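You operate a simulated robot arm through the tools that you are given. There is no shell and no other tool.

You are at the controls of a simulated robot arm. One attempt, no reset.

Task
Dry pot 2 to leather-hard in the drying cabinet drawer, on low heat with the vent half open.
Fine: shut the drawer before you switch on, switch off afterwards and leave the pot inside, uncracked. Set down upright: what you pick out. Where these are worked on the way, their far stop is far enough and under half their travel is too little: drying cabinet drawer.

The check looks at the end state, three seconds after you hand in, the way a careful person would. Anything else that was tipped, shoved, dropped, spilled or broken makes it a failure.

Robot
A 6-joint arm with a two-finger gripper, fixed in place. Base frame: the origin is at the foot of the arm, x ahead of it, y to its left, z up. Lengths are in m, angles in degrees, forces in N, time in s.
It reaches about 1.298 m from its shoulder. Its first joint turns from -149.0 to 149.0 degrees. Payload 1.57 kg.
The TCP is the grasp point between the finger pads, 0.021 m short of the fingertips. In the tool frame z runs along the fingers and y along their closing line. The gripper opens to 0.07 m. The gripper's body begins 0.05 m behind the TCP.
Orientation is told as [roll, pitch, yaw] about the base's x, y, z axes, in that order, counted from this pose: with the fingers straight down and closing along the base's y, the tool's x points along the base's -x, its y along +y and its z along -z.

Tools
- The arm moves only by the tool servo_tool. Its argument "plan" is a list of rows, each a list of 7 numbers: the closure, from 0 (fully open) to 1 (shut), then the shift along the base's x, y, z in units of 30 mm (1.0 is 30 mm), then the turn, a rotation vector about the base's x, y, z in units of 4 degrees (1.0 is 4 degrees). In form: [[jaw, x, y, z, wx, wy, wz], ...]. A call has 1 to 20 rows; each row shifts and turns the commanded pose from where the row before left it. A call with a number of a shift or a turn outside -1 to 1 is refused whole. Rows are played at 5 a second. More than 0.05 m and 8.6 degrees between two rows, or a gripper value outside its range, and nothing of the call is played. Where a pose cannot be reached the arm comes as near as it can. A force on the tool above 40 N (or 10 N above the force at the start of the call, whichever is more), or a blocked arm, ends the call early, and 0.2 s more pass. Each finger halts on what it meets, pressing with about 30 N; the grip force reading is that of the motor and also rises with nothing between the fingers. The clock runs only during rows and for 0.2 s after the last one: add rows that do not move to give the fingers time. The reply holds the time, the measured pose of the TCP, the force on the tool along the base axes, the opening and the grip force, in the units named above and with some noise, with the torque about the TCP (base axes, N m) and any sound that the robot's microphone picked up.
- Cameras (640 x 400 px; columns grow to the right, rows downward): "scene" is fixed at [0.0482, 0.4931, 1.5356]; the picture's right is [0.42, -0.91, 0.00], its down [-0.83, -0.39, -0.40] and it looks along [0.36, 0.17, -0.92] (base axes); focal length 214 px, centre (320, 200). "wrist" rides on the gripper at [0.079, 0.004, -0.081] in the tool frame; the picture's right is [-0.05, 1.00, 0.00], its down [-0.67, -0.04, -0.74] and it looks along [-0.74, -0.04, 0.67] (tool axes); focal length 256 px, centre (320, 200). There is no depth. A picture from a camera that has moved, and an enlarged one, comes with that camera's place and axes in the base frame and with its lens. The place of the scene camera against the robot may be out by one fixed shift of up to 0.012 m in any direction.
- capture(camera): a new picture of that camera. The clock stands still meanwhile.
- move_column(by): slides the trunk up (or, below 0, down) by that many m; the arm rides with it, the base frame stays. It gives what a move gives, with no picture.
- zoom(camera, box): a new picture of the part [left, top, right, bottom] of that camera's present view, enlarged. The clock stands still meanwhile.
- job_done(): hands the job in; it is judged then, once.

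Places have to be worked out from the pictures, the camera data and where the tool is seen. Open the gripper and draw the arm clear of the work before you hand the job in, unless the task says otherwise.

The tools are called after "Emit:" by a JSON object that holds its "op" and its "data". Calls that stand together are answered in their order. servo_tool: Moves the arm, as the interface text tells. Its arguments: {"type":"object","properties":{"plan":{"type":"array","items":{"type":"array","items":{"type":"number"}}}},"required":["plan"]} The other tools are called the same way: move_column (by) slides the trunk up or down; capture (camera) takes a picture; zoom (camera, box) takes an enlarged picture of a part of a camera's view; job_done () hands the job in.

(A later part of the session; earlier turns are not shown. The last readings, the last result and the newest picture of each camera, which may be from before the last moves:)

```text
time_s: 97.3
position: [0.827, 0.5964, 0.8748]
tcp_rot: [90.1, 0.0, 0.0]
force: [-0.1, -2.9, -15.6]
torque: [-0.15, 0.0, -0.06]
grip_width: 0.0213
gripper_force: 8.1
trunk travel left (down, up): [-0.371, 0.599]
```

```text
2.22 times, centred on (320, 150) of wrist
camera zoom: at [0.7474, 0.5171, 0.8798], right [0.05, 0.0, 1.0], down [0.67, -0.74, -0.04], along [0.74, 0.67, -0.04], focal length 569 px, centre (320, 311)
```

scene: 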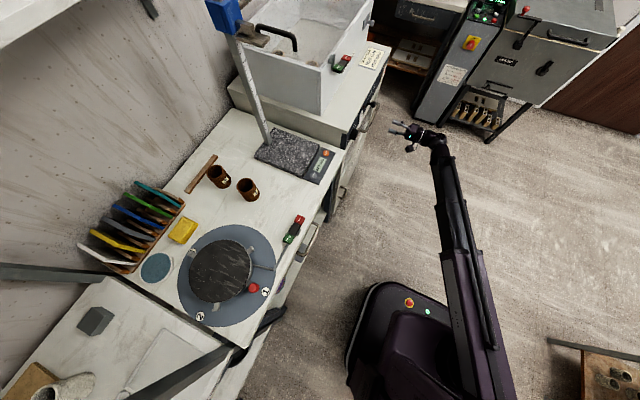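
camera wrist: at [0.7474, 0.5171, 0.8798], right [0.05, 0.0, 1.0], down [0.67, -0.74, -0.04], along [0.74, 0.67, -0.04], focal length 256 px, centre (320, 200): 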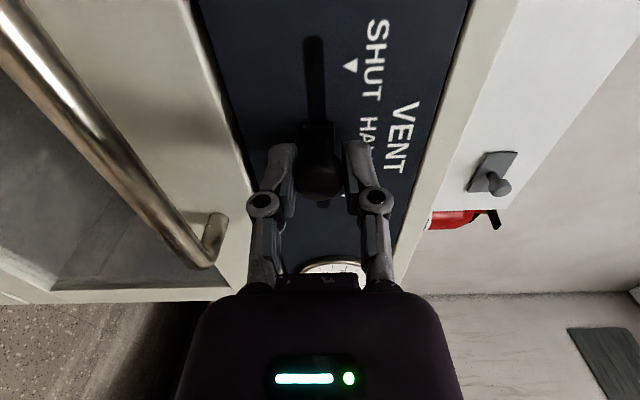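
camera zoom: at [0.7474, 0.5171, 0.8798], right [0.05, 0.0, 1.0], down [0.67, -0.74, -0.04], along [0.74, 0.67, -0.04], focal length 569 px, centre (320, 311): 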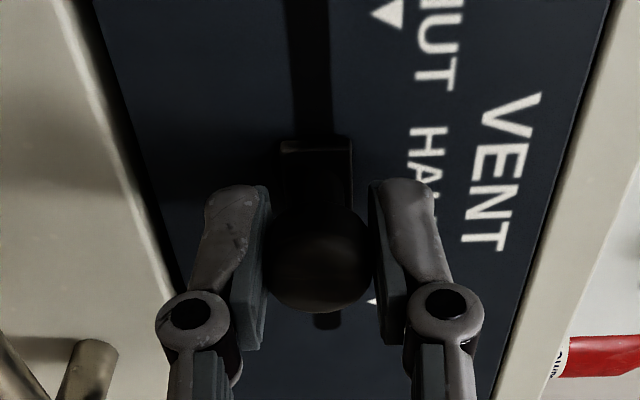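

The slider has moved ≈0.035; HALF is ≈0.040 from SHUT. I move the last 5 mm and release.

Emit:
{"op": "servo_tool", "data": {"plan": [[0.85, 0.16, 0, 0, 0, 0, 0], [0.85, 0, 0, 0, 0, 0, 0], [0.85, 0, 0, 0, 0, 0, 0]]}}

Emit:
{"op": "servo_tool", "data": {"plan": [[0.4, 0, 0, 0, 0, 0, 0], [0.4, 0, 0, 0, 0, 0, 0], [0.4, 0, 0, 0, 0, 0, 0], [0.4, 0, -0.3, 0, 0, 0, 0], [0.4, 0, -0.6, 0, 0, 0, 0], [0.4, 0, -0.8, 0, 0, 0, 0], [0.4, 0, -0.8, 0, 0, 0, 0], [0.4, 0, -0.8, 0, 0, 0, 0]]}}

Emit:
{"op": "capture", "data": {"camera": "wrist"}}

Emit:
{"op": "zoom", "data": {"camera": "wrist", "box": [250, 30, 410, 160]}}

```text
time_s: 98.1
position: [0.8308, 0.5968, 0.8743]
tcp_rot: [90.2, 0.0, 0.0]
force: [0.2, -3.4, -15.4]
torque: [-0.16, -0.02, 0.01]
grip_width: 0.0207
gripper_force: 7.8
trunk travel left (down, up): [-0.371, 0.599]
```

```text
time_s: 99.9
position: [0.83, 0.4982, 0.8756]
tcp_rot: [90.1, -0.1, 0.2]
force: [0.1, -0.2, 0.2]
torque: [-0.01, 0.0, 0.0]
grip_width: 0.0421
gripper_force: 0.2
trunk travel left (down, up): [-0.371, 0.599]
```

```text
taken
camera wrist: at [0.7511, 0.4181, 0.8812], right [0.05, 0.0, 1.0], down [0.67, -0.74, -0.04], along [0.74, 0.67, -0.04], focal length 256 px, centre (320, 200)
```

wrist: 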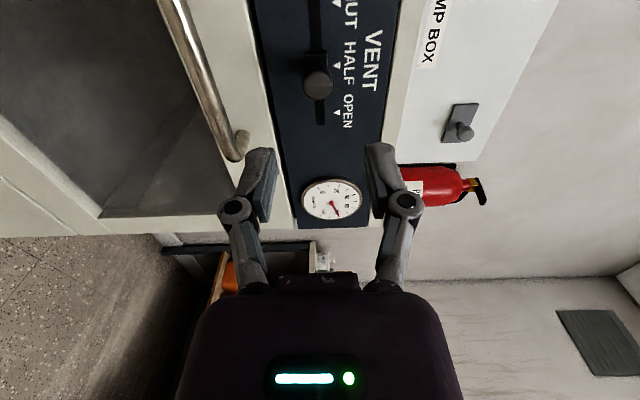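

```text
3.08 times, centred on (330, 95) of wrist
camera zoom: at [0.7511, 0.4181, 0.8812], right [0.05, 0.0, 1.0], down [0.67, -0.74, -0.04], along [0.74, 0.67, -0.04], focal length 788 px, centre (289, 523)
```

zoom: 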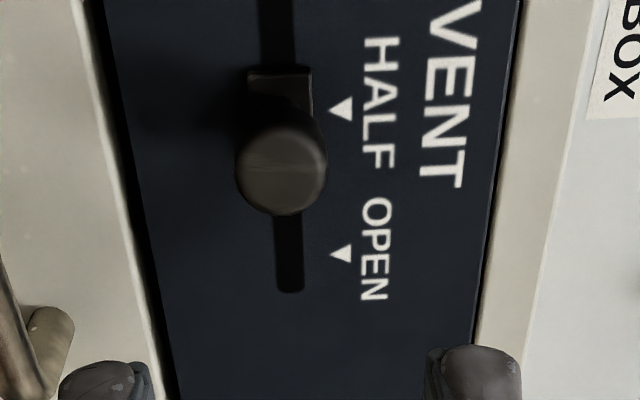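

The knob sits at the HALF mark. Next the heat dial: I move along -x in front of it, staying at y≈0.48.

Emit:
{"op": "servo_tool", "data": {"plan": [[0.0, -0.9, -0.1, 0, 0, 0, 0], [0.0, -0.9, -0.1, 0, 0, 0, 0], [0.0, -0.9, -0.1, 0, 0, 0, 0], [0.0, -0.9, -0.1, 0, 0, 0, 0], [0.0, -0.9, -0.1, 0, 0, 0, 0], [0.0, -0.9, -0.1, 0, 0, 0, 0], [0.0, -0.9, -0.1, 0, 0, 0, 0], [0.0, -0.9, 0, 0, 0, 0, 0]]}}

Emit:
{"op": "capture", "data": {"camera": "wrist"}}

Emit:
{"op": "zoom", "data": {"camera": "wrist", "box": [220, 0, 420, 150]}}

```text
time_s: 101.7
position: [0.6132, 0.4764, 0.8751]
tcp_rot: [90.1, -0.1, 0.1]
force: [-0.9, 1.0, 0.3]
torque: [-0.03, 0.0, -0.01]
grip_width: 0.07
gripper_force: 0.1
trunk travel left (down, up): [-0.371, 0.599]
```

```text
taken
camera wrist: at [0.5347, 0.3963, 0.8813], right [0.05, 0.0, 1.0], down [0.67, -0.74, -0.04], along [0.74, 0.67, -0.04], focal length 256 px, centre (320, 200)
```

wrist: 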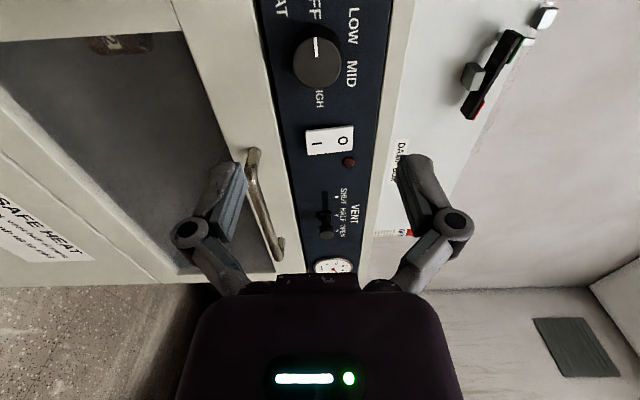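

```text
2.67 times, centred on (320, 75) of wrist
camera zoom: at [0.5347, 0.3963, 0.8813], right [0.05, 0.0, 1.0], down [0.67, -0.74, -0.04], along [0.74, 0.67, -0.04], focal length 683 px, centre (320, 533)
```

zoom: 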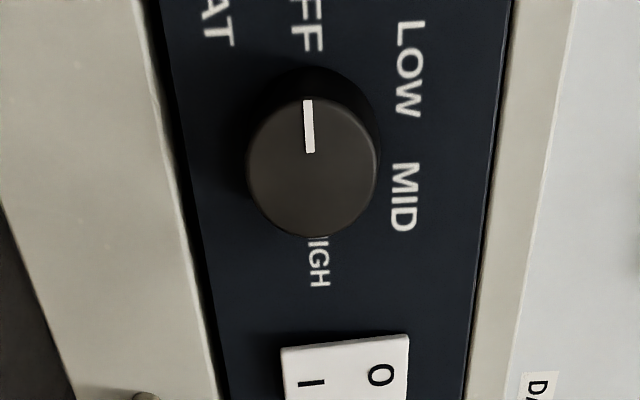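

Dial face centre ≈(0.609, 0.60, 0.8755), diameter ≈0.037; LOW is 60° clockwise from OFF. I line up, advance with fingers at 0.05 m, stopping to check before gripping.

Emit:
{"op": "servo_tool", "data": {"plan": [[0.28, -0.13, 0.5, 0, 0, 0, 0], [0.28, 0, 0.8, 0, 0, 0, 0], [0.28, 0, 0.8, 0, 0, 0, 0], [0.28, 0, 0.7, 0, 0, 0, 0], [0.28, 0, 0.6, 0, 0, 0, 0], [0.28, 0, 0.3, 0, 0, 0, 0], [0.28, 0, 0, 0, 0, 0, 0]]}}

Emit:
{"op": "capture", "data": {"camera": "wrist"}}

Emit:
{"op": "zoom", "data": {"camera": "wrist", "box": [220, 80, 420, 220]}}

```text
time_s: 103.3
position: [0.6098, 0.5885, 0.8749]
tcp_rot: [90.1, -0.1, 0.1]
force: [0.8, 0.1, 0.1]
torque: [-0.02, -0.01, -0.01]
grip_width: 0.0504
gripper_force: 0.0
trunk travel left (down, up): [-0.371, 0.599]
```

```text
taken
camera wrist: at [0.5313, 0.5083, 0.8812], right [0.05, 0.0, 1.0], down [0.67, -0.74, -0.04], along [0.74, 0.67, -0.04], focal length 256 px, centre (320, 200)
```

wrist: 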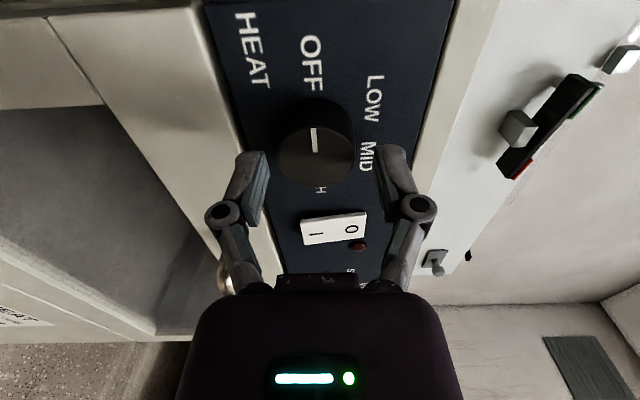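

```text
2.86 times, centred on (320, 150) of wrist
camera zoom: at [0.5313, 0.5083, 0.8812], right [0.05, 0.0, 1.0], down [0.67, -0.74, -0.04], along [0.74, 0.67, -0.04], focal length 731 px, centre (320, 343)
```

zoom: 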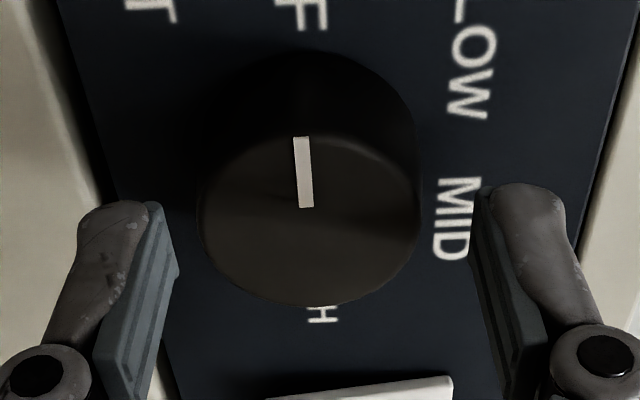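

Triangulated: dial centre x≈0.612, face y≈0.61, panel ≈0.63. I shift +x 2.5 mm and advance 14 mm so the pads overlap the dial about 1 cm, then close.

Emit:
{"op": "servo_tool", "data": {"plan": [[0.28, 0.08, 0.25, 0, 0, 0, 0], [0.28, 0, 0.22, 0, 0, 0, 0], [0.28, 0, 0, 0, 0, 0, 0], [0.45, 0, 0, 0, 0, 0, 0], [0.55, 0, 0, 0, 0, 0, 0], [0.55, 0, 0, 0, 0, 0, 0]]}}

Emit:
{"op": "zoom", "data": {"camera": "wrist", "box": [220, 80, 420, 220]}}

```text
time_s: 104.7
position: [0.6115, 0.6032, 0.8753]
tcp_rot: [89.9, -0.1, 0.0]
force: [-4.0, -6.7, -14.2]
torque: [-0.37, 0.09, 0.05]
grip_width: 0.0428
gripper_force: 8.1
trunk travel left (down, up): [-0.371, 0.599]
```

```text
2.86 times, centred on (320, 150) of wrist
camera zoom: at [0.5337, 0.5222, 0.8805], right [0.05, 0.0, 1.0], down [0.67, -0.74, -0.04], along [0.74, 0.67, -0.04], focal length 731 px, centre (320, 343)
```

zoom: 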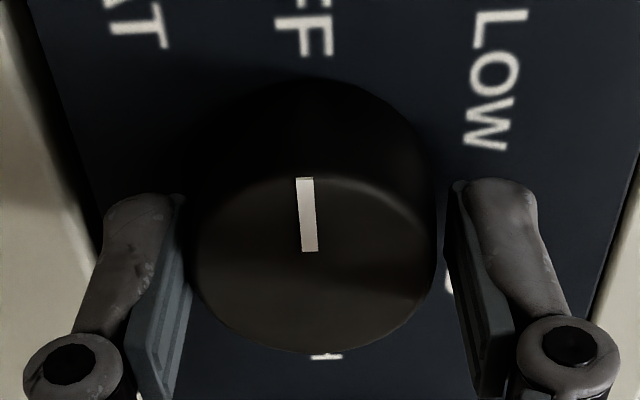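

The lower finger touches first; the dial sits ~2 mm lower. I lower the trunk 2 mm and close firmly.

Emit:
{"op": "move_column", "data": {"by": -0.002}}

Emit:
{"op": "servo_tool", "data": {"plan": [[0.6, 0, 0, 0, 0, 0, 0], [0.7, 0, 0, 0, 0, 0, 0], [0.7, 0, 0, 0, 0, 0, 0]]}}

Emit:
{"op": "zoom", "data": {"camera": "wrist", "box": [220, 80, 420, 220]}}

```text
time_s: 105.2
position: [0.6126, 0.602, 0.8743]
tcp_rot: [90.2, 0.0, 0.0]
force: [0.0, -2.6, -6.5]
torque: [0.23, 0.03, 0.06]
grip_width: 0.0405
gripper_force: 32.0
trunk travel left (down, up): [-0.369, 0.601]
```

```text
time_s: 106.0
position: [0.6142, 0.6025, 0.8732]
tcp_rot: [90.0, -0.1, 0.0]
force: [3.2, 0.9, 0.0]
torque: [0.06, 0.04, 0.12]
grip_width: 0.04
gripper_force: 31.8
trunk travel left (down, up): [-0.369, 0.601]
```

```text
2.86 times, centred on (320, 150) of wrist
camera zoom: at [0.534, 0.5223, 0.8792], right [0.05, 0.0, 1.0], down [0.67, -0.74, -0.04], along [0.74, 0.67, -0.04], focal length 731 px, centre (320, 343)
```

zoom: 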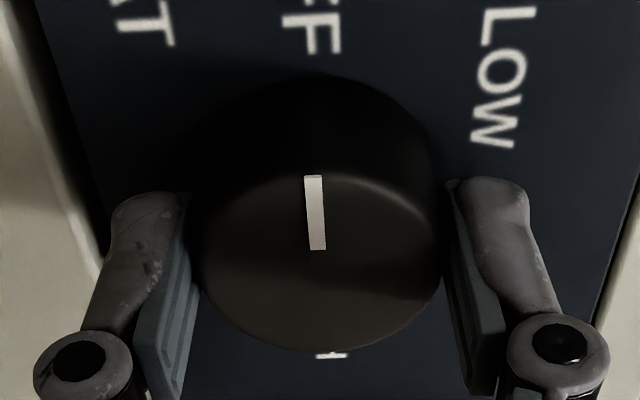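

Firmly held at 0.040 m. I rotate clockwise (about +y) by the first 20° and check.

Emit:
{"op": "servo_tool", "data": {"plan": [[0.7, 0, 0, 0, 0, 1, 0], [0.7, 0, 0, 0, 0, 1, 0], [0.7, 0, 0, 0, 0, 1, 0], [0.7, 0, 0, 0, 0, 1, 0], [0.7, 0, 0, 0, 0, 1, 0]]}}

Emit:
{"op": "zoom", "data": {"camera": "wrist", "box": [220, 50, 420, 220]}}

```text
time_s: 107.2
position: [0.6131, 0.603, 0.8733]
tcp_rot: [90.1, 19.9, 0.0]
force: [4.4, 1.3, 1.9]
torque: [0.19, 0.0, -0.17]
grip_width: 0.04
gripper_force: 31.7
trunk travel left (down, up): [-0.369, 0.601]
```

```text
2.35 times, centred on (320, 135) of wrist
camera zoom: at [0.5401, 0.5223, 0.9061], right [0.39, 0.0, 0.92], down [0.61, -0.74, -0.26], along [0.69, 0.67, -0.29], focal length 602 px, centre (320, 353)
```

zoom: 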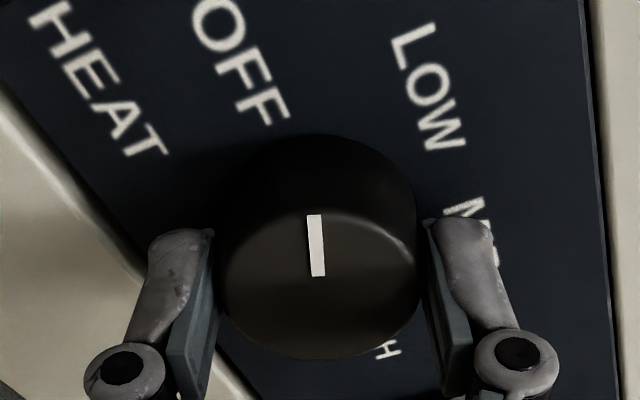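

The dial turns along with the hand. I turn the remaining 40°.

Emit:
{"op": "servo_tool", "data": {"plan": [[0.7, 0, 0, 0, 0, 1, 0], [0.7, 0, 0, 0, 0, 1, 0], [0.7, 0, 0, 0, 0, 1, 0], [0.7, 0, 0, 0, 0, 1, 0], [0.7, 0, 0, 0, 0, 1, 0], [0.7, 0, 0, 0, 0, 1, 0], [0.7, 0, 0, 0, 0, 1, 0], [0.7, 0, 0, 0, 0, 1, 0], [0.7, 0, 0, 0, 0, 1, 0], [0.7, 0, 0, 0, 0, 1, 0], [0.7, 0, 0, 0, 0, 0, 0]]}}

Emit:
{"op": "capture", "data": {"camera": "wrist"}}

Emit:
{"op": "zoom", "data": {"camera": "wrist", "box": [220, 50, 420, 220]}}

```text
time_s: 109.6
position: [0.6123, 0.6009, 0.875]
tcp_rot: [90.1, 60.0, 0.1]
force: [4.4, 1.9, -2.3]
torque: [0.12, 0.03, 0.18]
grip_width: 0.0401
gripper_force: 32.1
trunk travel left (down, up): [-0.369, 0.601]
```

```text
taken
camera wrist: at [0.5769, 0.5223, 0.9455], right [0.89, 0.0, 0.45], down [0.3, -0.74, -0.6], along [0.34, 0.67, -0.66], focal length 256 px, centre (320, 200)
```

wrist: 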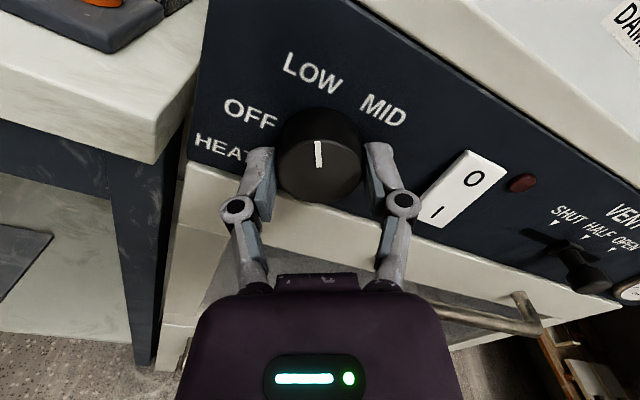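

```text
2.35 times, centred on (320, 135) of wrist
camera zoom: at [0.5769, 0.5223, 0.9455], right [0.89, 0.0, 0.45], down [0.3, -0.74, -0.6], along [0.34, 0.67, -0.66], focal length 602 px, centre (320, 353)
```

zoom: 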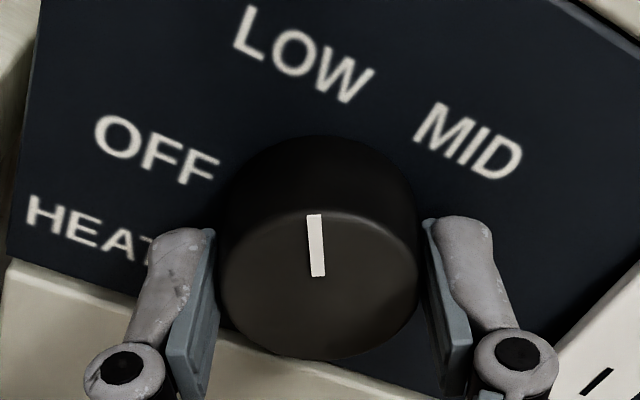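

The pointer stands at LOW. I release the dial and back off, then look at the gauge and the rocker.

Emit:
{"op": "servo_tool", "data": {"plan": [[0.3, 0, 0, 0, 0, 0, 0], [0.3, 0, 0, 0, 0, 0, 0], [0.3, 0, -0.1, 0, 0, 0, 0], [0.3, 0, -0.5, 0, 0, 0, 0], [0.3, 0.4, -0.8, 0, 0, 0, 0], [1, 0.8, -0.8, 0, 0, 0, 0], [1, 0.8, -0.5, 0, 0, 0, 0], [1, 0.8, 0, 0, 0, 0, 0], [1, 0, 0, 0, 0, 0, 0]]}}

Emit:
{"op": "capture", "data": {"camera": "wrist"}}

Emit:
{"op": "zoom", "data": {"camera": "wrist", "box": [430, 60, 640, 260]}}

```text
time_s: 111.6
position: [0.6965, 0.5216, 0.8739]
tcp_rot: [90.2, 60.0, 0.1]
force: [0.3, -0.1, 0.4]
torque: [0.02, -0.01, -0.01]
grip_width: 0.0
gripper_force: 28.7
trunk travel left (down, up): [-0.369, 0.601]
```

```text
taken
camera wrist: at [0.6608, 0.4412, 0.9458], right [0.89, 0.0, 0.45], down [0.3, -0.74, -0.6], along [0.34, 0.67, -0.66], focal length 256 px, centre (320, 200)
```

wrist: 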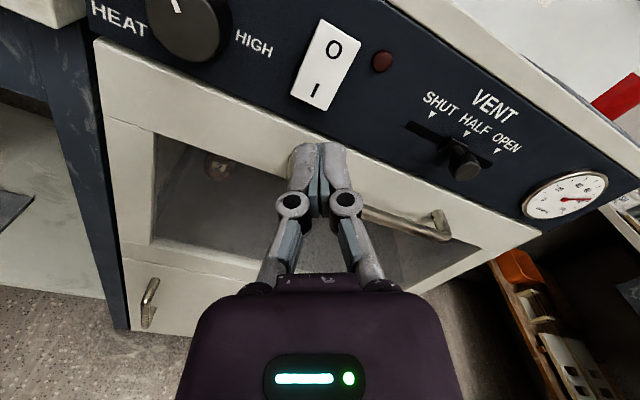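

```text
2.00 times, centred on (535, 160) of wrist
camera zoom: at [0.6608, 0.4412, 0.9458], right [0.89, 0.0, 0.45], down [0.3, -0.74, -0.6], along [0.34, 0.67, -0.66], focal length 512 px, centre (-110, 280)
```

zoom: 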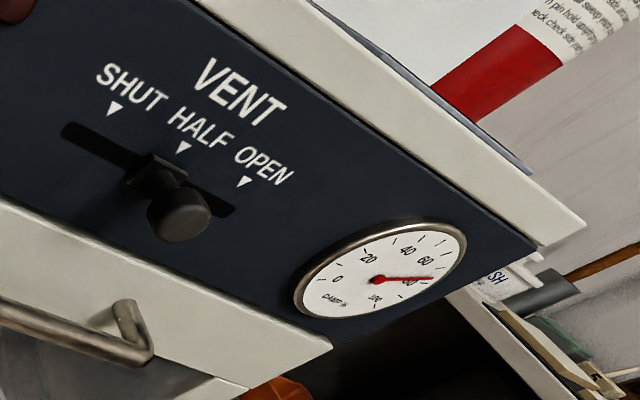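

Vent block is at HALF within a couple of mm. I zoom into the gauge to read it, and look at the pot through the window.

Emit:
{"op": "zoom", "data": {"camera": "wrist", "box": [510, 160, 620, 230]}}

Emit:
{"op": "zoom", "data": {"camera": "wrist", "box": [150, 130, 290, 220]}}

Emit:
{"op": "zoom", "data": {"camera": "wrist", "box": [260, 10, 420, 110]}}

```text
5.71 times, centred on (565, 195) of wrist
camera zoom: at [0.6608, 0.4412, 0.9458], right [0.89, 0.0, 0.45], down [0.3, -0.74, -0.6], along [0.34, 0.67, -0.66], focal length 1463 px, centre (-1080, 229)
```

zoom: 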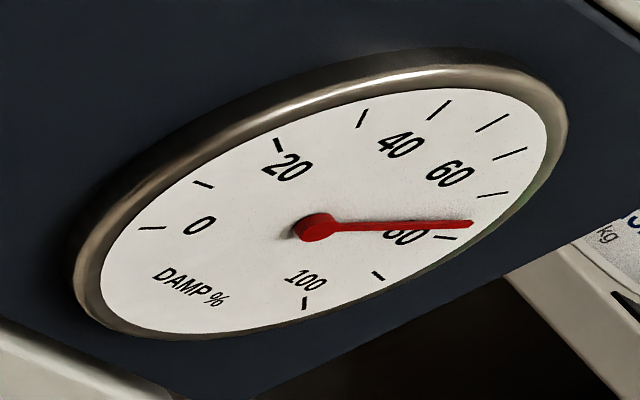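

```text
4.44 times, centred on (220, 175) of wrist
camera zoom: at [0.6608, 0.4412, 0.9458], right [0.89, 0.0, 0.45], down [0.3, -0.74, -0.6], along [0.34, 0.67, -0.66], focal length 1138 px, centre (764, 311)
```

zoom: 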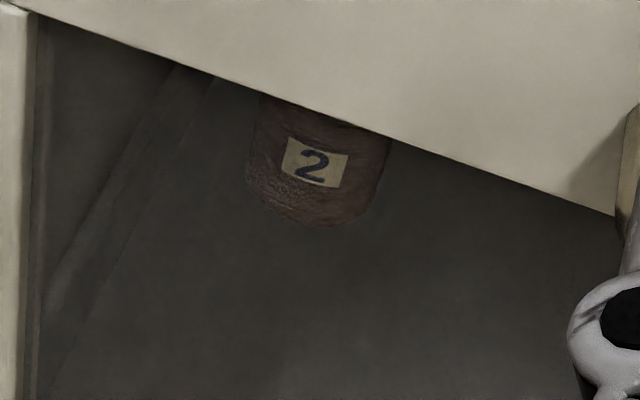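

```text
4.00 times, centred on (340, 60) of wrist
camera zoom: at [0.6608, 0.4412, 0.9458], right [0.89, 0.0, 0.45], down [0.3, -0.74, -0.6], along [0.34, 0.67, -0.66], focal length 1024 px, centre (240, 760)
```

zoom: 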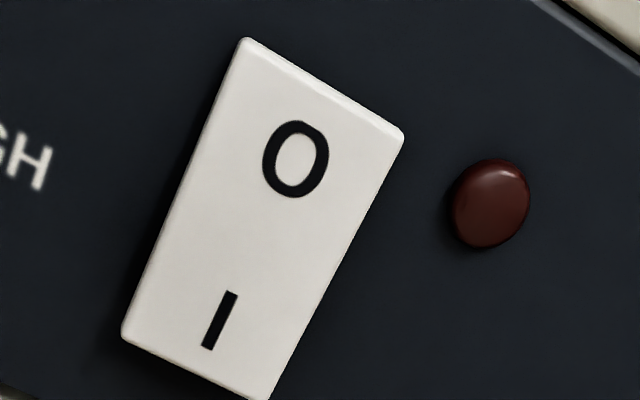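

The gauge reads ≈75 % with the wet pot inside. I look for any note telling what damp reading counts as leather-hard.

Emit:
{"op": "zoom", "data": {"camera": "scene", "box": [420, 30, 500, 100]}}

Emit:
{"op": "zoom", "data": {"camera": "scene", "box": [460, 0, 640, 110]}}

Emit:
{"op": "zoom", "data": {"camera": "scene", "box": [0, 250, 240, 400]}}

Emit:
{"op": "zoom", "data": {"camera": "scene", "box": [200, 0, 400, 125]}}

```text
5.71 times, centred on (460, 65) of scene
camera zoom: at [0.0482, 0.4931, 1.5356], right [0.42, -0.91, 0.0], down [-0.83, -0.39, -0.4], along [0.36, 0.17, -0.92], focal length 1226 px, centre (-480, 971)
```

zoom: 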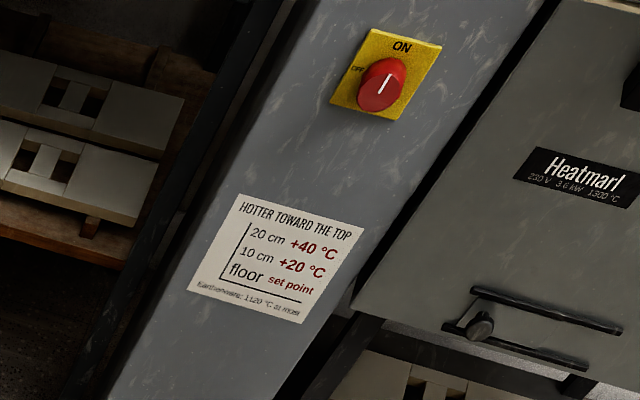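

```text
3.56 times, centred on (550, 55) of scene
camera zoom: at [0.0482, 0.4931, 1.5356], right [0.42, -0.91, 0.0], down [-0.83, -0.39, -0.4], along [0.36, 0.17, -0.92], focal length 763 px, centre (-498, 716)
```

zoom: 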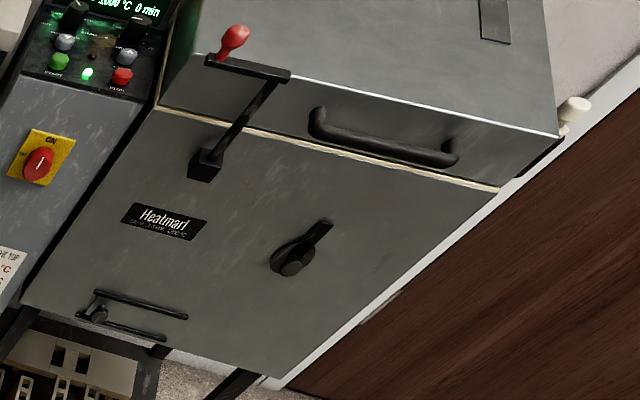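

```text
2.67 times, centred on (120, 325) of scene
camera zoom: at [0.0482, 0.4931, 1.5356], right [0.42, -0.91, 0.0], down [-0.83, -0.39, -0.4], along [0.36, 0.17, -0.92], focal length 572 px, centre (853, -133)
```

zoom: 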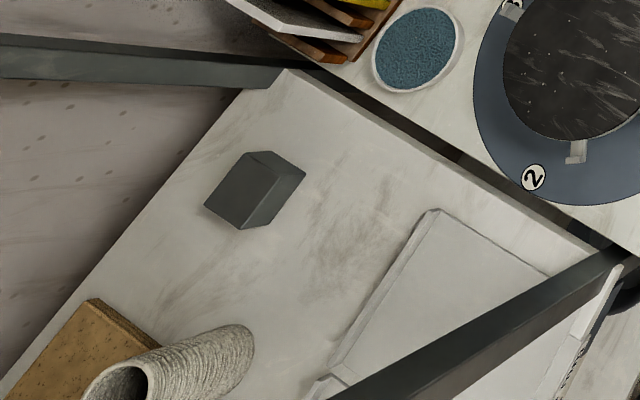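

```text
3.20 times, centred on (300, 62) of scene
camera zoom: at [0.0482, 0.4931, 1.5356], right [0.42, -0.91, 0.0], down [-0.83, -0.39, -0.4], along [0.36, 0.17, -0.92], focal length 686 px, centre (384, 640)
```

zoom: 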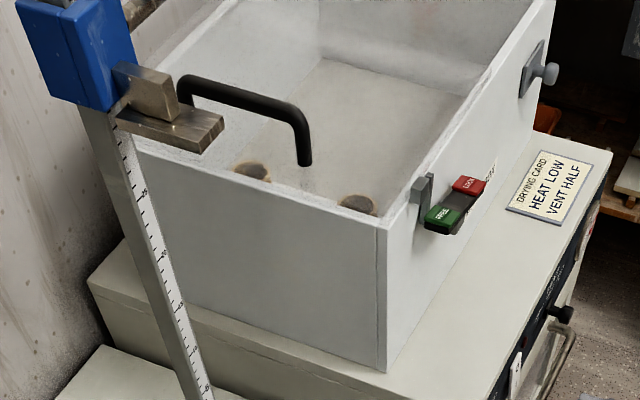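

No such note is visible, so I will judge by gauge and pot colour. Rocker spans x 0.681–0.711, z 0.859–0.909 with I below. First, a baseline look at pots 1 and 3 and then I press the I half at z≈0.867 with closed fingertips.

Emit:
{"op": "zoom", "data": {"camera": "scene", "box": [195, 155, 275, 205]}}

Emit:
{"op": "move_column", "data": {"by": -0.007}}

Emit:
{"op": "servo_tool", "data": {"plan": [[1, 0, 0.7, 0, 0, 0, 0], [1, 0, 0.7, 0, 0, 0, 0], [1, 0, 0.5, 0, 0, 0, 0], [1, 0, 0, 0, 0, 0, 0]]}}

Emit:
{"op": "capture", "data": {"camera": "wrist"}}

```text
8.00 times, centred on (235, 180) of scene
camera zoom: at [0.0482, 0.4931, 1.5356], right [0.42, -0.91, 0.0], down [-0.83, -0.39, -0.4], along [0.36, 0.17, -0.92], focal length 1716 px, centre (1000, 360)
```

zoom: 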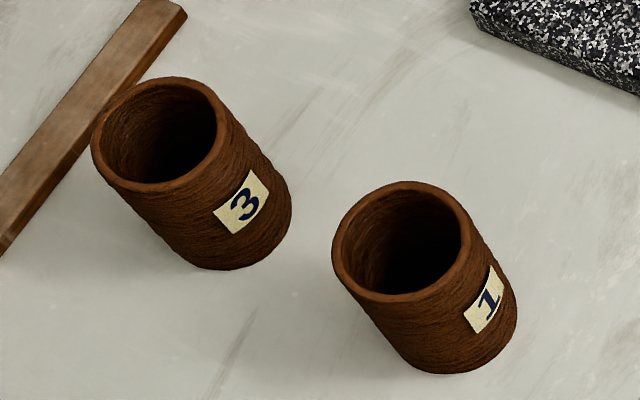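

```text
time_s: 112.1
position: [0.6969, 0.5211, 0.8676]
tcp_rot: [90.2, 60.0, 0.1]
force: [-0.4, -0.8, 0.3]
torque: [-0.01, 0.02, -0.04]
grip_width: 0.0001
gripper_force: 28.6
trunk travel left (down, up): [-0.362, 0.608]
```

```text
time_s: 113.1
position: [0.6963, 0.5778, 0.8669]
tcp_rot: [90.1, 59.9, 0.0]
force: [0.5, 0.2, 0.3]
torque: [0.0, -0.01, 0.03]
grip_width: 0.0
gripper_force: 28.5
trunk travel left (down, up): [-0.362, 0.608]
```

```text
taken
camera wrist: at [0.6608, 0.4988, 0.9387], right [0.89, 0.0, 0.45], down [0.3, -0.74, -0.59], along [0.34, 0.67, -0.66], focal length 256 px, centre (320, 200)
```

wrist: 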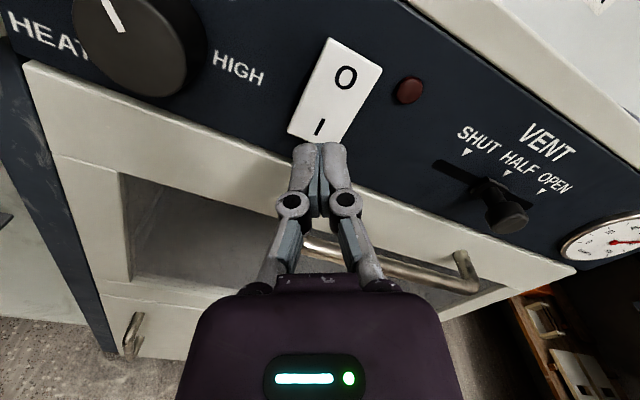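

Fingertips are in front of the I half. Before switching on, I check the vent block once more enlarged.

Emit:
{"op": "zoom", "data": {"camera": "wrist", "box": [420, 110, 580, 240]}}

```text
3.08 times, centred on (500, 175) of wrist
camera zoom: at [0.6608, 0.4988, 0.9387], right [0.89, 0.0, 0.45], down [0.3, -0.74, -0.59], along [0.34, 0.67, -0.66], focal length 788 px, centre (-234, 277)
```

zoom: 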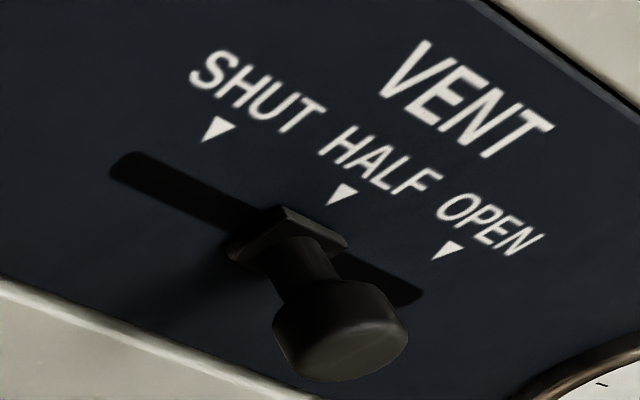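

The vent block is exactly centred on HALF. Now I press the I side in small steps.

Emit:
{"op": "servo_tool", "data": {"plan": [[1, 0, 0.25, 0, 0, 0, 0], [1, 0, 0.2, 0, 0, 0, 0], [1, 0, 0.15, 0, 0, 0, 0], [1, 0, 0.15, 0, 0, 0, 0], [1, 0, 0.1, 0, 0, 0, 0], [1, 0, 0.1, 0, 0, 0, 0]]}}

Emit:
{"op": "zoom", "data": {"camera": "wrist", "box": [240, 0, 460, 160]}}

```text
time_s: 114.7
position: [0.6958, 0.6023, 0.8669]
tcp_rot: [89.9, 59.9, -0.3]
force: [0.6, -12.3, -0.8]
torque: [0.11, 0.01, -0.03]
grip_width: 0.0002
gripper_force: 28.2
trunk travel left (down, up): [-0.362, 0.608]
stopped in row 6: the force on the tool passed its limit at 42 N (the readings are from after the stop); the commanded pose is now the measured one
```

```text
2.50 times, centred on (350, 80) of wrist
camera zoom: at [0.6605, 0.5225, 0.939], right [0.89, 0.0, 0.46], down [0.3, -0.75, -0.59], along [0.34, 0.67, -0.66], focal length 640 px, centre (245, 500)
```

zoom: 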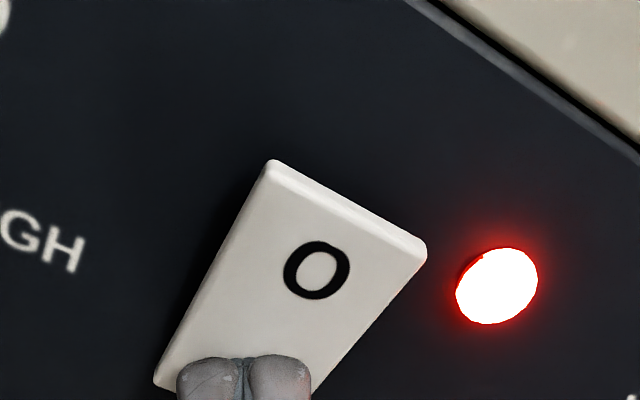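

The lamp is lit: it's on. I back off to the viewing spot and read gauge and pot.

Emit:
{"op": "servo_tool", "data": {"plan": [[1, 0, -0.9, 0, 0, 0, 0], [1, 0, -0.9, 0, 0, 0, 0], [1, 0, -0.9, 0, 0, 0, 0]]}}

Emit:
{"op": "zoom", "data": {"camera": "wrist", "box": [510, 160, 620, 230]}}

Emit:
{"op": "zoom", "data": {"camera": "wrist", "box": [150, 130, 290, 220]}}

Emit:
{"op": "capture", "data": {"camera": "wrist"}}

```text
time_s: 115.5
position: [0.6963, 0.5229, 0.8659]
tcp_rot: [89.8, 59.8, -0.3]
force: [-0.1, -0.4, 0.2]
torque: [-0.04, 0.02, 0.0]
grip_width: 0.0002
gripper_force: 28.6
trunk travel left (down, up): [-0.362, 0.608]
```

```text
5.71 times, centred on (565, 195) of wrist
camera zoom: at [0.6597, 0.4429, 0.9384], right [0.89, 0.0, 0.46], down [0.3, -0.75, -0.59], along [0.34, 0.66, -0.66], focal length 1463 px, centre (-1080, 229)
```

zoom: 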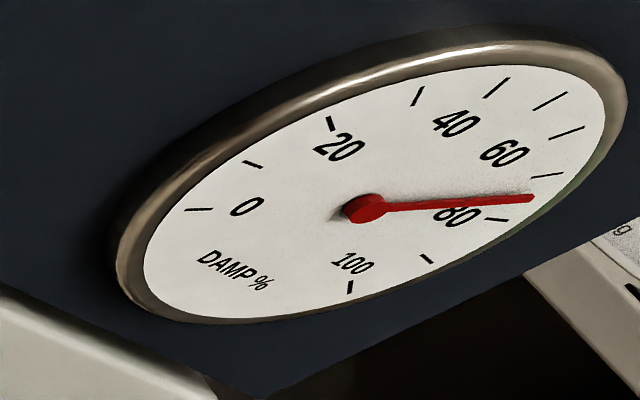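

```text
4.44 times, centred on (220, 175) of wrist
camera zoom: at [0.6597, 0.4429, 0.9384], right [0.89, 0.0, 0.46], down [0.3, -0.75, -0.59], along [0.34, 0.66, -0.66], focal length 1138 px, centre (764, 311)
```

zoom: 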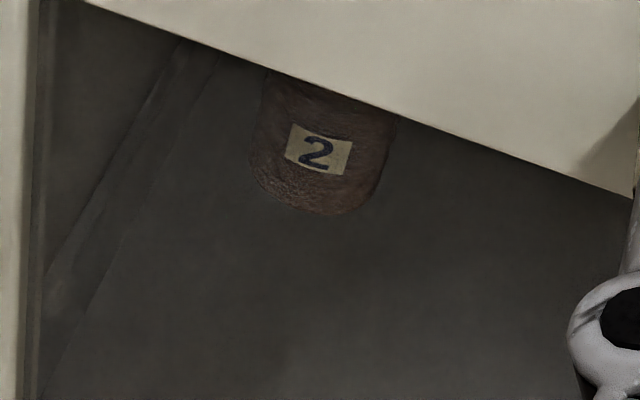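

```text
taken
camera wrist: at [0.6597, 0.4429, 0.9384], right [0.89, 0.0, 0.46], down [0.3, -0.75, -0.59], along [0.34, 0.66, -0.66], focal length 256 px, centre (320, 200)
```

wrist: 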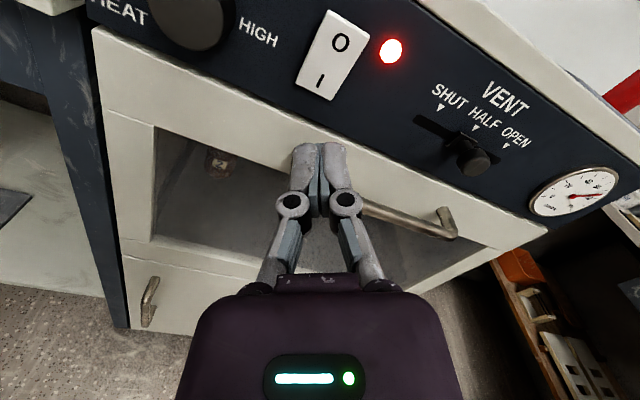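

Gauge still ≈75. I raise the trunk so the fingertips face the O half, and keep watching.

Emit:
{"op": "move_column", "data": {"by": 0.033}}

Emit:
{"op": "capture", "data": {"camera": "wrist"}}

Emit:
{"op": "zoom", "data": {"camera": "wrist", "box": [510, 140, 630, 216]}}

Emit:
{"op": "zoom", "data": {"camera": "wrist", "box": [150, 110, 290, 200]}}

```text
time_s: 116.3
position: [0.6958, 0.5231, 0.8994]
tcp_rot: [89.8, 59.8, -0.4]
force: [0.4, 0.5, -0.5]
torque: [0.01, -0.03, 0.02]
grip_width: 0.0
gripper_force: 28.3
trunk travel left (down, up): [-0.395, 0.575]
```

```text
taken
camera wrist: at [0.66, 0.443, 0.9714], right [0.89, 0.0, 0.46], down [0.3, -0.75, -0.59], along [0.34, 0.66, -0.66], focal length 256 px, centre (320, 200)
```

wrist: 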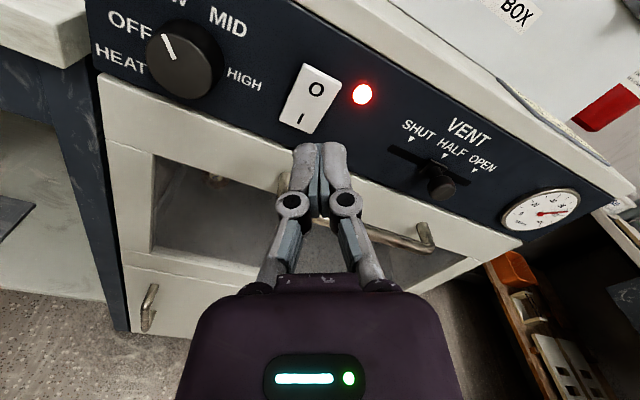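

```text
5.26 times, centred on (570, 178) of wrist
camera zoom: at [0.66, 0.443, 0.9714], right [0.89, 0.0, 0.46], down [0.3, -0.75, -0.59], along [0.34, 0.66, -0.66], focal length 1347 px, centre (-996, 316)
```

zoom: 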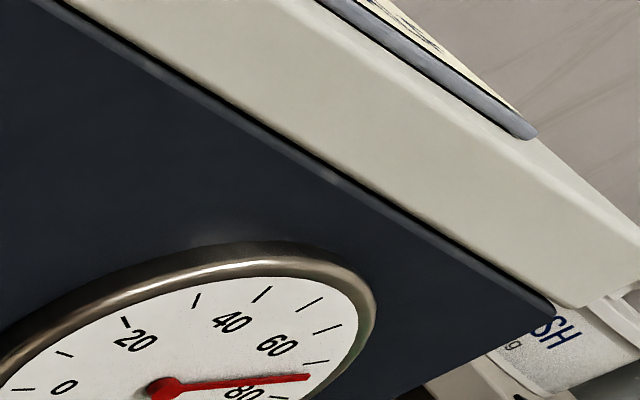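

```text
4.44 times, centred on (220, 155) of wrist
camera zoom: at [0.66, 0.443, 0.9714], right [0.89, 0.0, 0.46], down [0.3, -0.75, -0.59], along [0.34, 0.66, -0.66], focal length 1138 px, centre (764, 400)
```

zoom: 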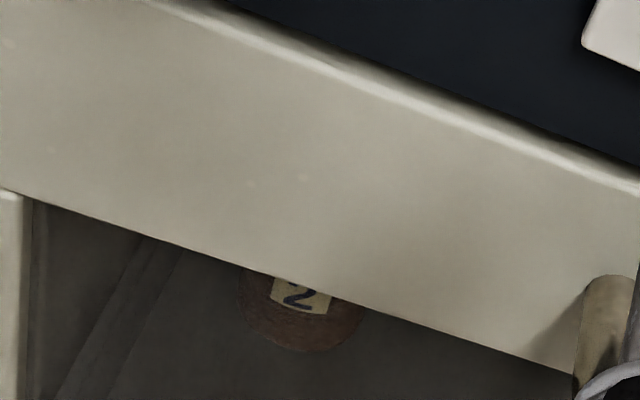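

From here the pot is partly hidden; I go back down 0.05 for a view of both pot and gauge, then wait in short intervals.

Emit:
{"op": "move_column", "data": {"by": -0.05}}

Emit:
{"op": "servo_tool", "data": {"plan": [[1, 0, 0, 0, 0, 0, 0], [1, 0, 0, 0, 0, 0, 0], [1, 0, 0, 0, 0, 0, 0], [1, 0, 0, 0, 0, 0, 0], [1, 0, 0, 0, 0, 0, 0]]}}

Emit:
{"op": "zoom", "data": {"camera": "wrist", "box": [520, 150, 640, 226]}}

Emit:
{"op": "zoom", "data": {"camera": "wrist", "box": [150, 130, 290, 220]}}

```text
time_s: 117.2
position: [0.6955, 0.5232, 0.8492]
tcp_rot: [89.8, 59.8, -0.4]
force: [0.2, -0.1, -0.6]
torque: [-0.01, 0.02, 0.0]
grip_width: 0.0001
gripper_force: 28.8
trunk travel left (down, up): [-0.345, 0.625]
```

```text
time_s: 118.4
position: [0.6966, 0.5221, 0.8485]
tcp_rot: [89.8, 59.8, -0.3]
force: [-0.3, 0.1, 0.4]
torque: [0.0, 0.02, 0.01]
grip_width: 0.0
gripper_force: 28.3
trunk travel left (down, up): [-0.345, 0.625]
```

```text
5.26 times, centred on (580, 188) of wrist
camera zoom: at [0.6599, 0.443, 0.9215], right [0.89, 0.0, 0.46], down [0.3, -0.75, -0.59], along [0.34, 0.67, -0.66], focal length 1347 px, centre (-1048, 263)
```

zoom: 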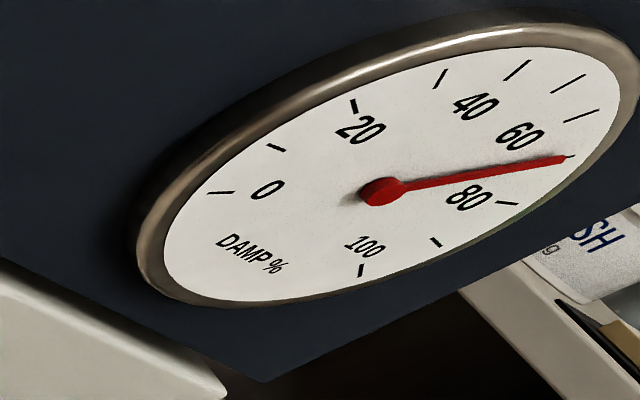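

```text
4.44 times, centred on (220, 175) of wrist
camera zoom: at [0.6599, 0.443, 0.9215], right [0.89, 0.0, 0.46], down [0.3, -0.75, -0.59], along [0.34, 0.67, -0.66], focal length 1138 px, centre (764, 311)
```

zoom: 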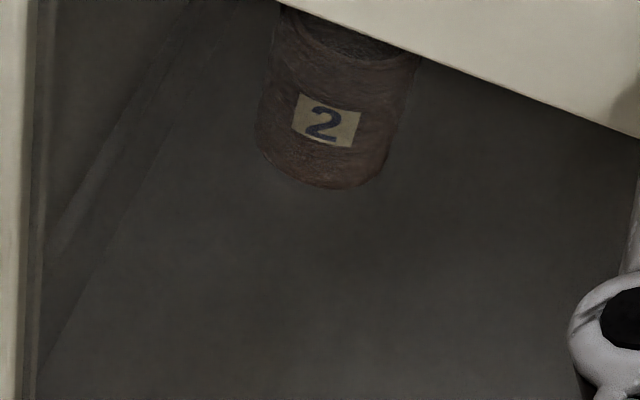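

The needle has dropped to ≈70 after 4 s on. I keep waiting in short intervals, watching needle and pot colour.

Emit:
{"op": "servo_tool", "data": {"plan": [[1, 0, 0, 0, 0, 0, 0], [1, 0, 0, 0, 0, 0, 0], [1, 0, 0, 0, 0, 0, 0], [1, 0, 0, 0, 0, 0, 0], [1, 0, 0, 0, 0, 0, 0], [1, 0, 0, 0, 0, 0, 0], [1, 0, 0, 0, 0, 0, 0], [1, 0, 0, 0, 0, 0, 0], [1, 0, 0, 0, 0, 0, 0], [1, 0, 0, 0, 0, 0, 0]]}}

Emit:
{"op": "zoom", "data": {"camera": "wrist", "box": [520, 150, 640, 226]}}

Emit:
{"op": "zoom", "data": {"camera": "wrist", "box": [150, 130, 290, 220]}}

```text
time_s: 120.6
position: [0.6944, 0.5225, 0.8494]
tcp_rot: [89.8, 59.8, -0.3]
force: [-0.6, 0.2, -0.1]
torque: [0.03, -0.01, -0.01]
grip_width: 0.0002
gripper_force: 28.9
trunk travel left (down, up): [-0.345, 0.625]
```

```text
5.26 times, centred on (580, 188) of wrist
camera zoom: at [0.6599, 0.443, 0.9215], right [0.89, 0.0, 0.46], down [0.3, -0.75, -0.59], along [0.34, 0.67, -0.66], focal length 1347 px, centre (-1048, 263)
```

zoom: 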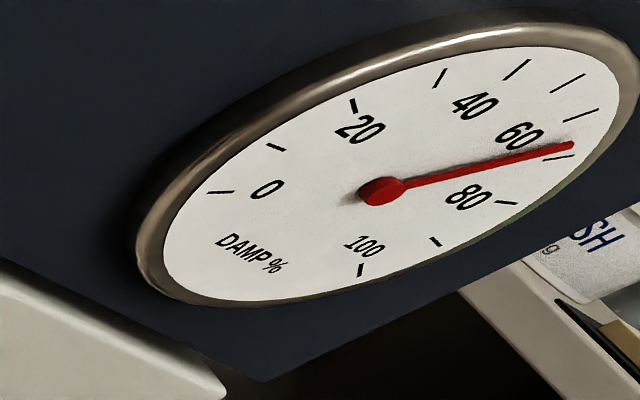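

```text
4.44 times, centred on (220, 175) of wrist
camera zoom: at [0.6599, 0.443, 0.9215], right [0.89, 0.0, 0.46], down [0.3, -0.75, -0.59], along [0.34, 0.67, -0.66], focal length 1138 px, centre (764, 311)
```

zoom: 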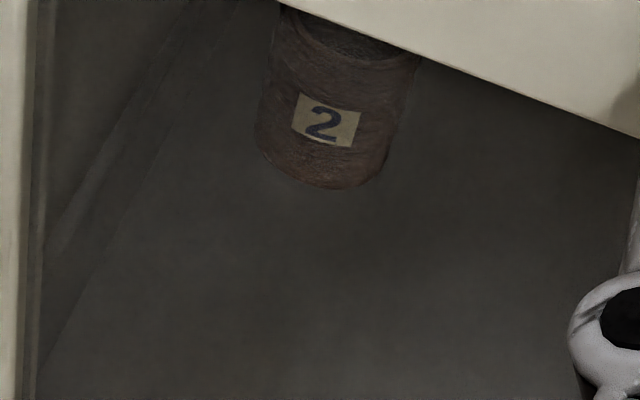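

Gauge ≈67. I keep waiting a few seconds.

Emit:
{"op": "servo_tool", "data": {"plan": [[1, 0, 0, 0, 0, 0, 0], [1, 0, 0, 0, 0, 0, 0], [1, 0, 0, 0, 0, 0, 0], [1, 0, 0, 0, 0, 0, 0], [1, 0, 0, 0, 0, 0, 0], [1, 0, 0, 0, 0, 0, 0], [1, 0, 0, 0, 0, 0, 0], [1, 0, 0, 0, 0, 0, 0], [1, 0, 0, 0, 0, 0, 0], [1, 0, 0, 0, 0, 0, 0], [1, 0, 0, 0, 0, 0, 0], [1, 0, 0, 0, 0, 0, 0], [1, 0, 0, 0, 0, 0, 0], [1, 0, 0, 0, 0, 0, 0], [1, 0, 0, 0, 0, 0, 0]]}}

Emit:
{"op": "zoom", "data": {"camera": "wrist", "box": [520, 150, 640, 226]}}

Emit:
{"op": "zoom", "data": {"camera": "wrist", "box": [150, 130, 290, 220]}}

```text
time_s: 123.8
position: [0.6953, 0.5225, 0.8483]
tcp_rot: [89.7, 59.8, -0.2]
force: [-0.7, -0.3, 0.3]
torque: [-0.02, 0.0, 0.01]
grip_width: 0.0
gripper_force: 28.4
trunk travel left (down, up): [-0.345, 0.625]
```

```text
5.26 times, centred on (580, 188) of wrist
camera zoom: at [0.6599, 0.443, 0.9215], right [0.89, 0.0, 0.46], down [0.3, -0.75, -0.59], along [0.34, 0.67, -0.66], focal length 1347 px, centre (-1048, 263)
```

zoom: 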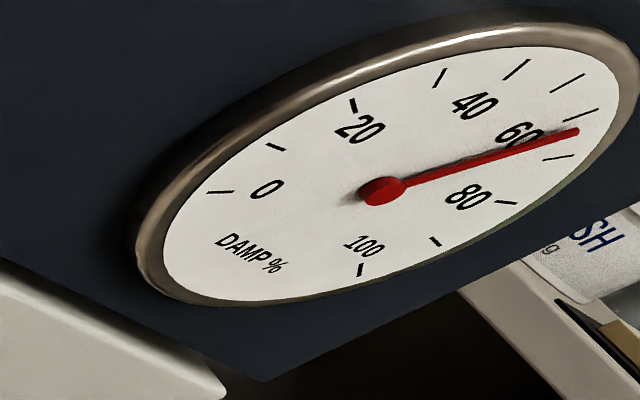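

```text
4.44 times, centred on (220, 175) of wrist
camera zoom: at [0.6599, 0.443, 0.9215], right [0.89, 0.0, 0.46], down [0.3, -0.75, -0.59], along [0.34, 0.67, -0.66], focal length 1138 px, centre (764, 311)
```

zoom: 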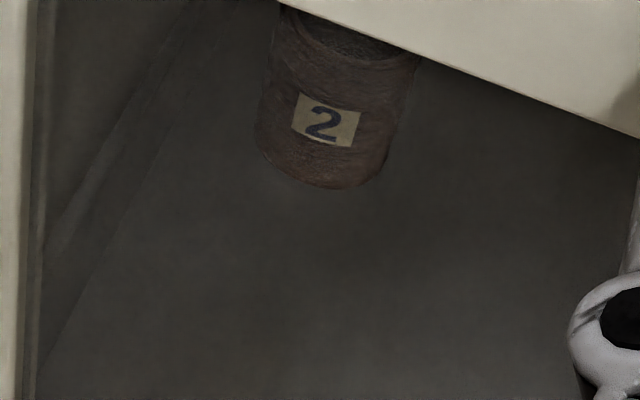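

Gauge ≈64. I zoom closer at the dial to see whether there is any coloured band on it.

Emit:
{"op": "zoom", "data": {"camera": "wrist", "box": [570, 150, 640, 205]}}

Emit:
{"op": "zoom", "data": {"camera": "wrist", "box": [195, 130, 250, 175]}}

```text
7.27 times, centred on (605, 178) of wrist
camera zoom: at [0.6599, 0.443, 0.9215], right [0.89, 0.0, 0.46], down [0.3, -0.75, -0.59], along [0.34, 0.67, -0.66], focal length 1862 px, centre (-1753, 364)
```

zoom: 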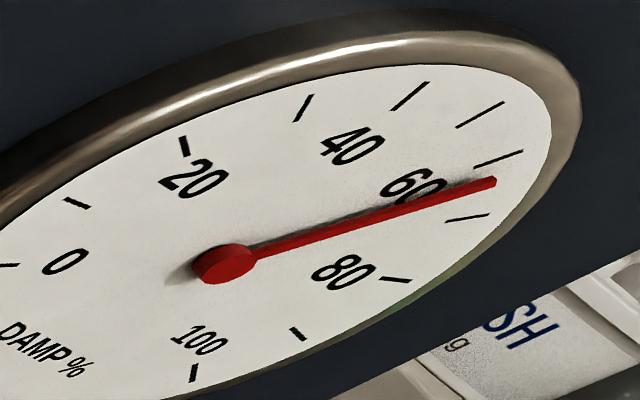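

```text
8.89 times, centred on (222, 152) of wrist
camera zoom: at [0.6599, 0.443, 0.9215], right [0.89, 0.0, 0.46], down [0.3, -0.75, -0.59], along [0.34, 0.67, -0.66], focal length 2276 px, centre (1187, 622)
```

zoom: 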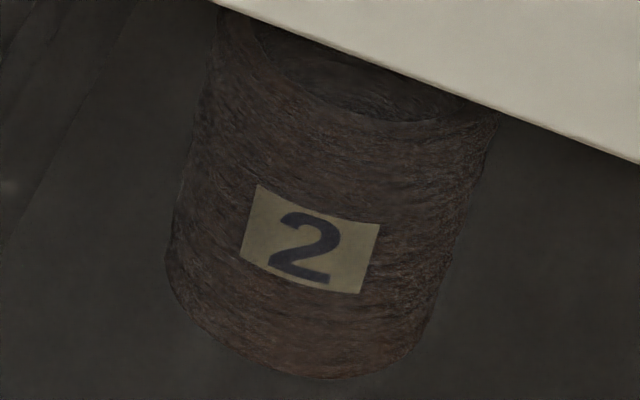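

No band; just reflections. I continue waiting and compare the pot's look.

Emit:
{"op": "servo_tool", "data": {"plan": [[1, 0, 0, 0, 0, 0, 0], [1, 0, 0, 0, 0, 0, 0], [1, 0, 0, 0, 0, 0, 0], [1, 0, 0, 0, 0, 0, 0], [1, 0, 0, 0, 0, 0, 0], [1, 0, 0, 0, 0, 0, 0], [1, 0, 0, 0, 0, 0, 0], [1, 0, 0, 0, 0, 0, 0], [1, 0, 0, 0, 0, 0, 0], [1, 0, 0, 0, 0, 0, 0], [1, 0, 0, 0, 0, 0, 0], [1, 0, 0, 0, 0, 0, 0], [1, 0, 0, 0, 0, 0, 0], [1, 0, 0, 0, 0, 0, 0], [1, 0, 0, 0, 0, 0, 0]]}}

Emit:
{"op": "zoom", "data": {"camera": "wrist", "box": [570, 150, 640, 205]}}

Emit:
{"op": "zoom", "data": {"camera": "wrist", "box": [195, 130, 250, 175]}}

```text
time_s: 127.0
position: [0.6941, 0.5236, 0.8496]
tcp_rot: [89.8, 59.8, -0.3]
force: [0.6, 0.5, 0.7]
torque: [0.01, 0.0, -0.01]
grip_width: 0.0
gripper_force: 28.7
trunk travel left (down, up): [-0.345, 0.625]
```

```text
7.27 times, centred on (605, 178) of wrist
camera zoom: at [0.6599, 0.443, 0.9215], right [0.89, 0.0, 0.46], down [0.3, -0.75, -0.59], along [0.34, 0.67, -0.66], focal length 1862 px, centre (-1753, 364)
```

zoom: 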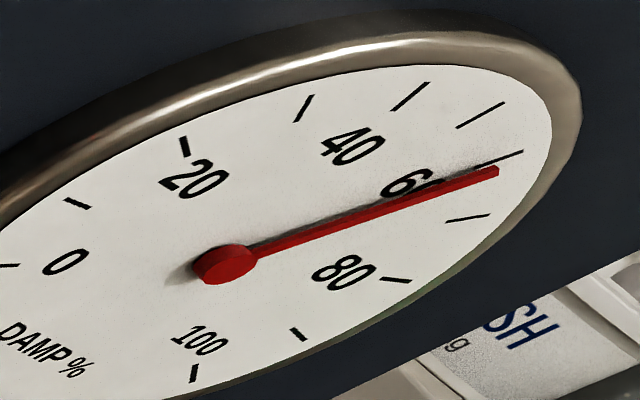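

```text
8.89 times, centred on (222, 152) of wrist
camera zoom: at [0.6599, 0.443, 0.9215], right [0.89, 0.0, 0.46], down [0.3, -0.75, -0.59], along [0.34, 0.67, -0.66], focal length 2276 px, centre (1187, 622)
```

zoom: 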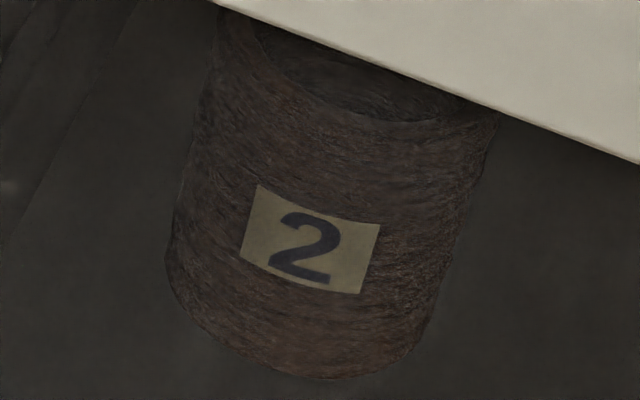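

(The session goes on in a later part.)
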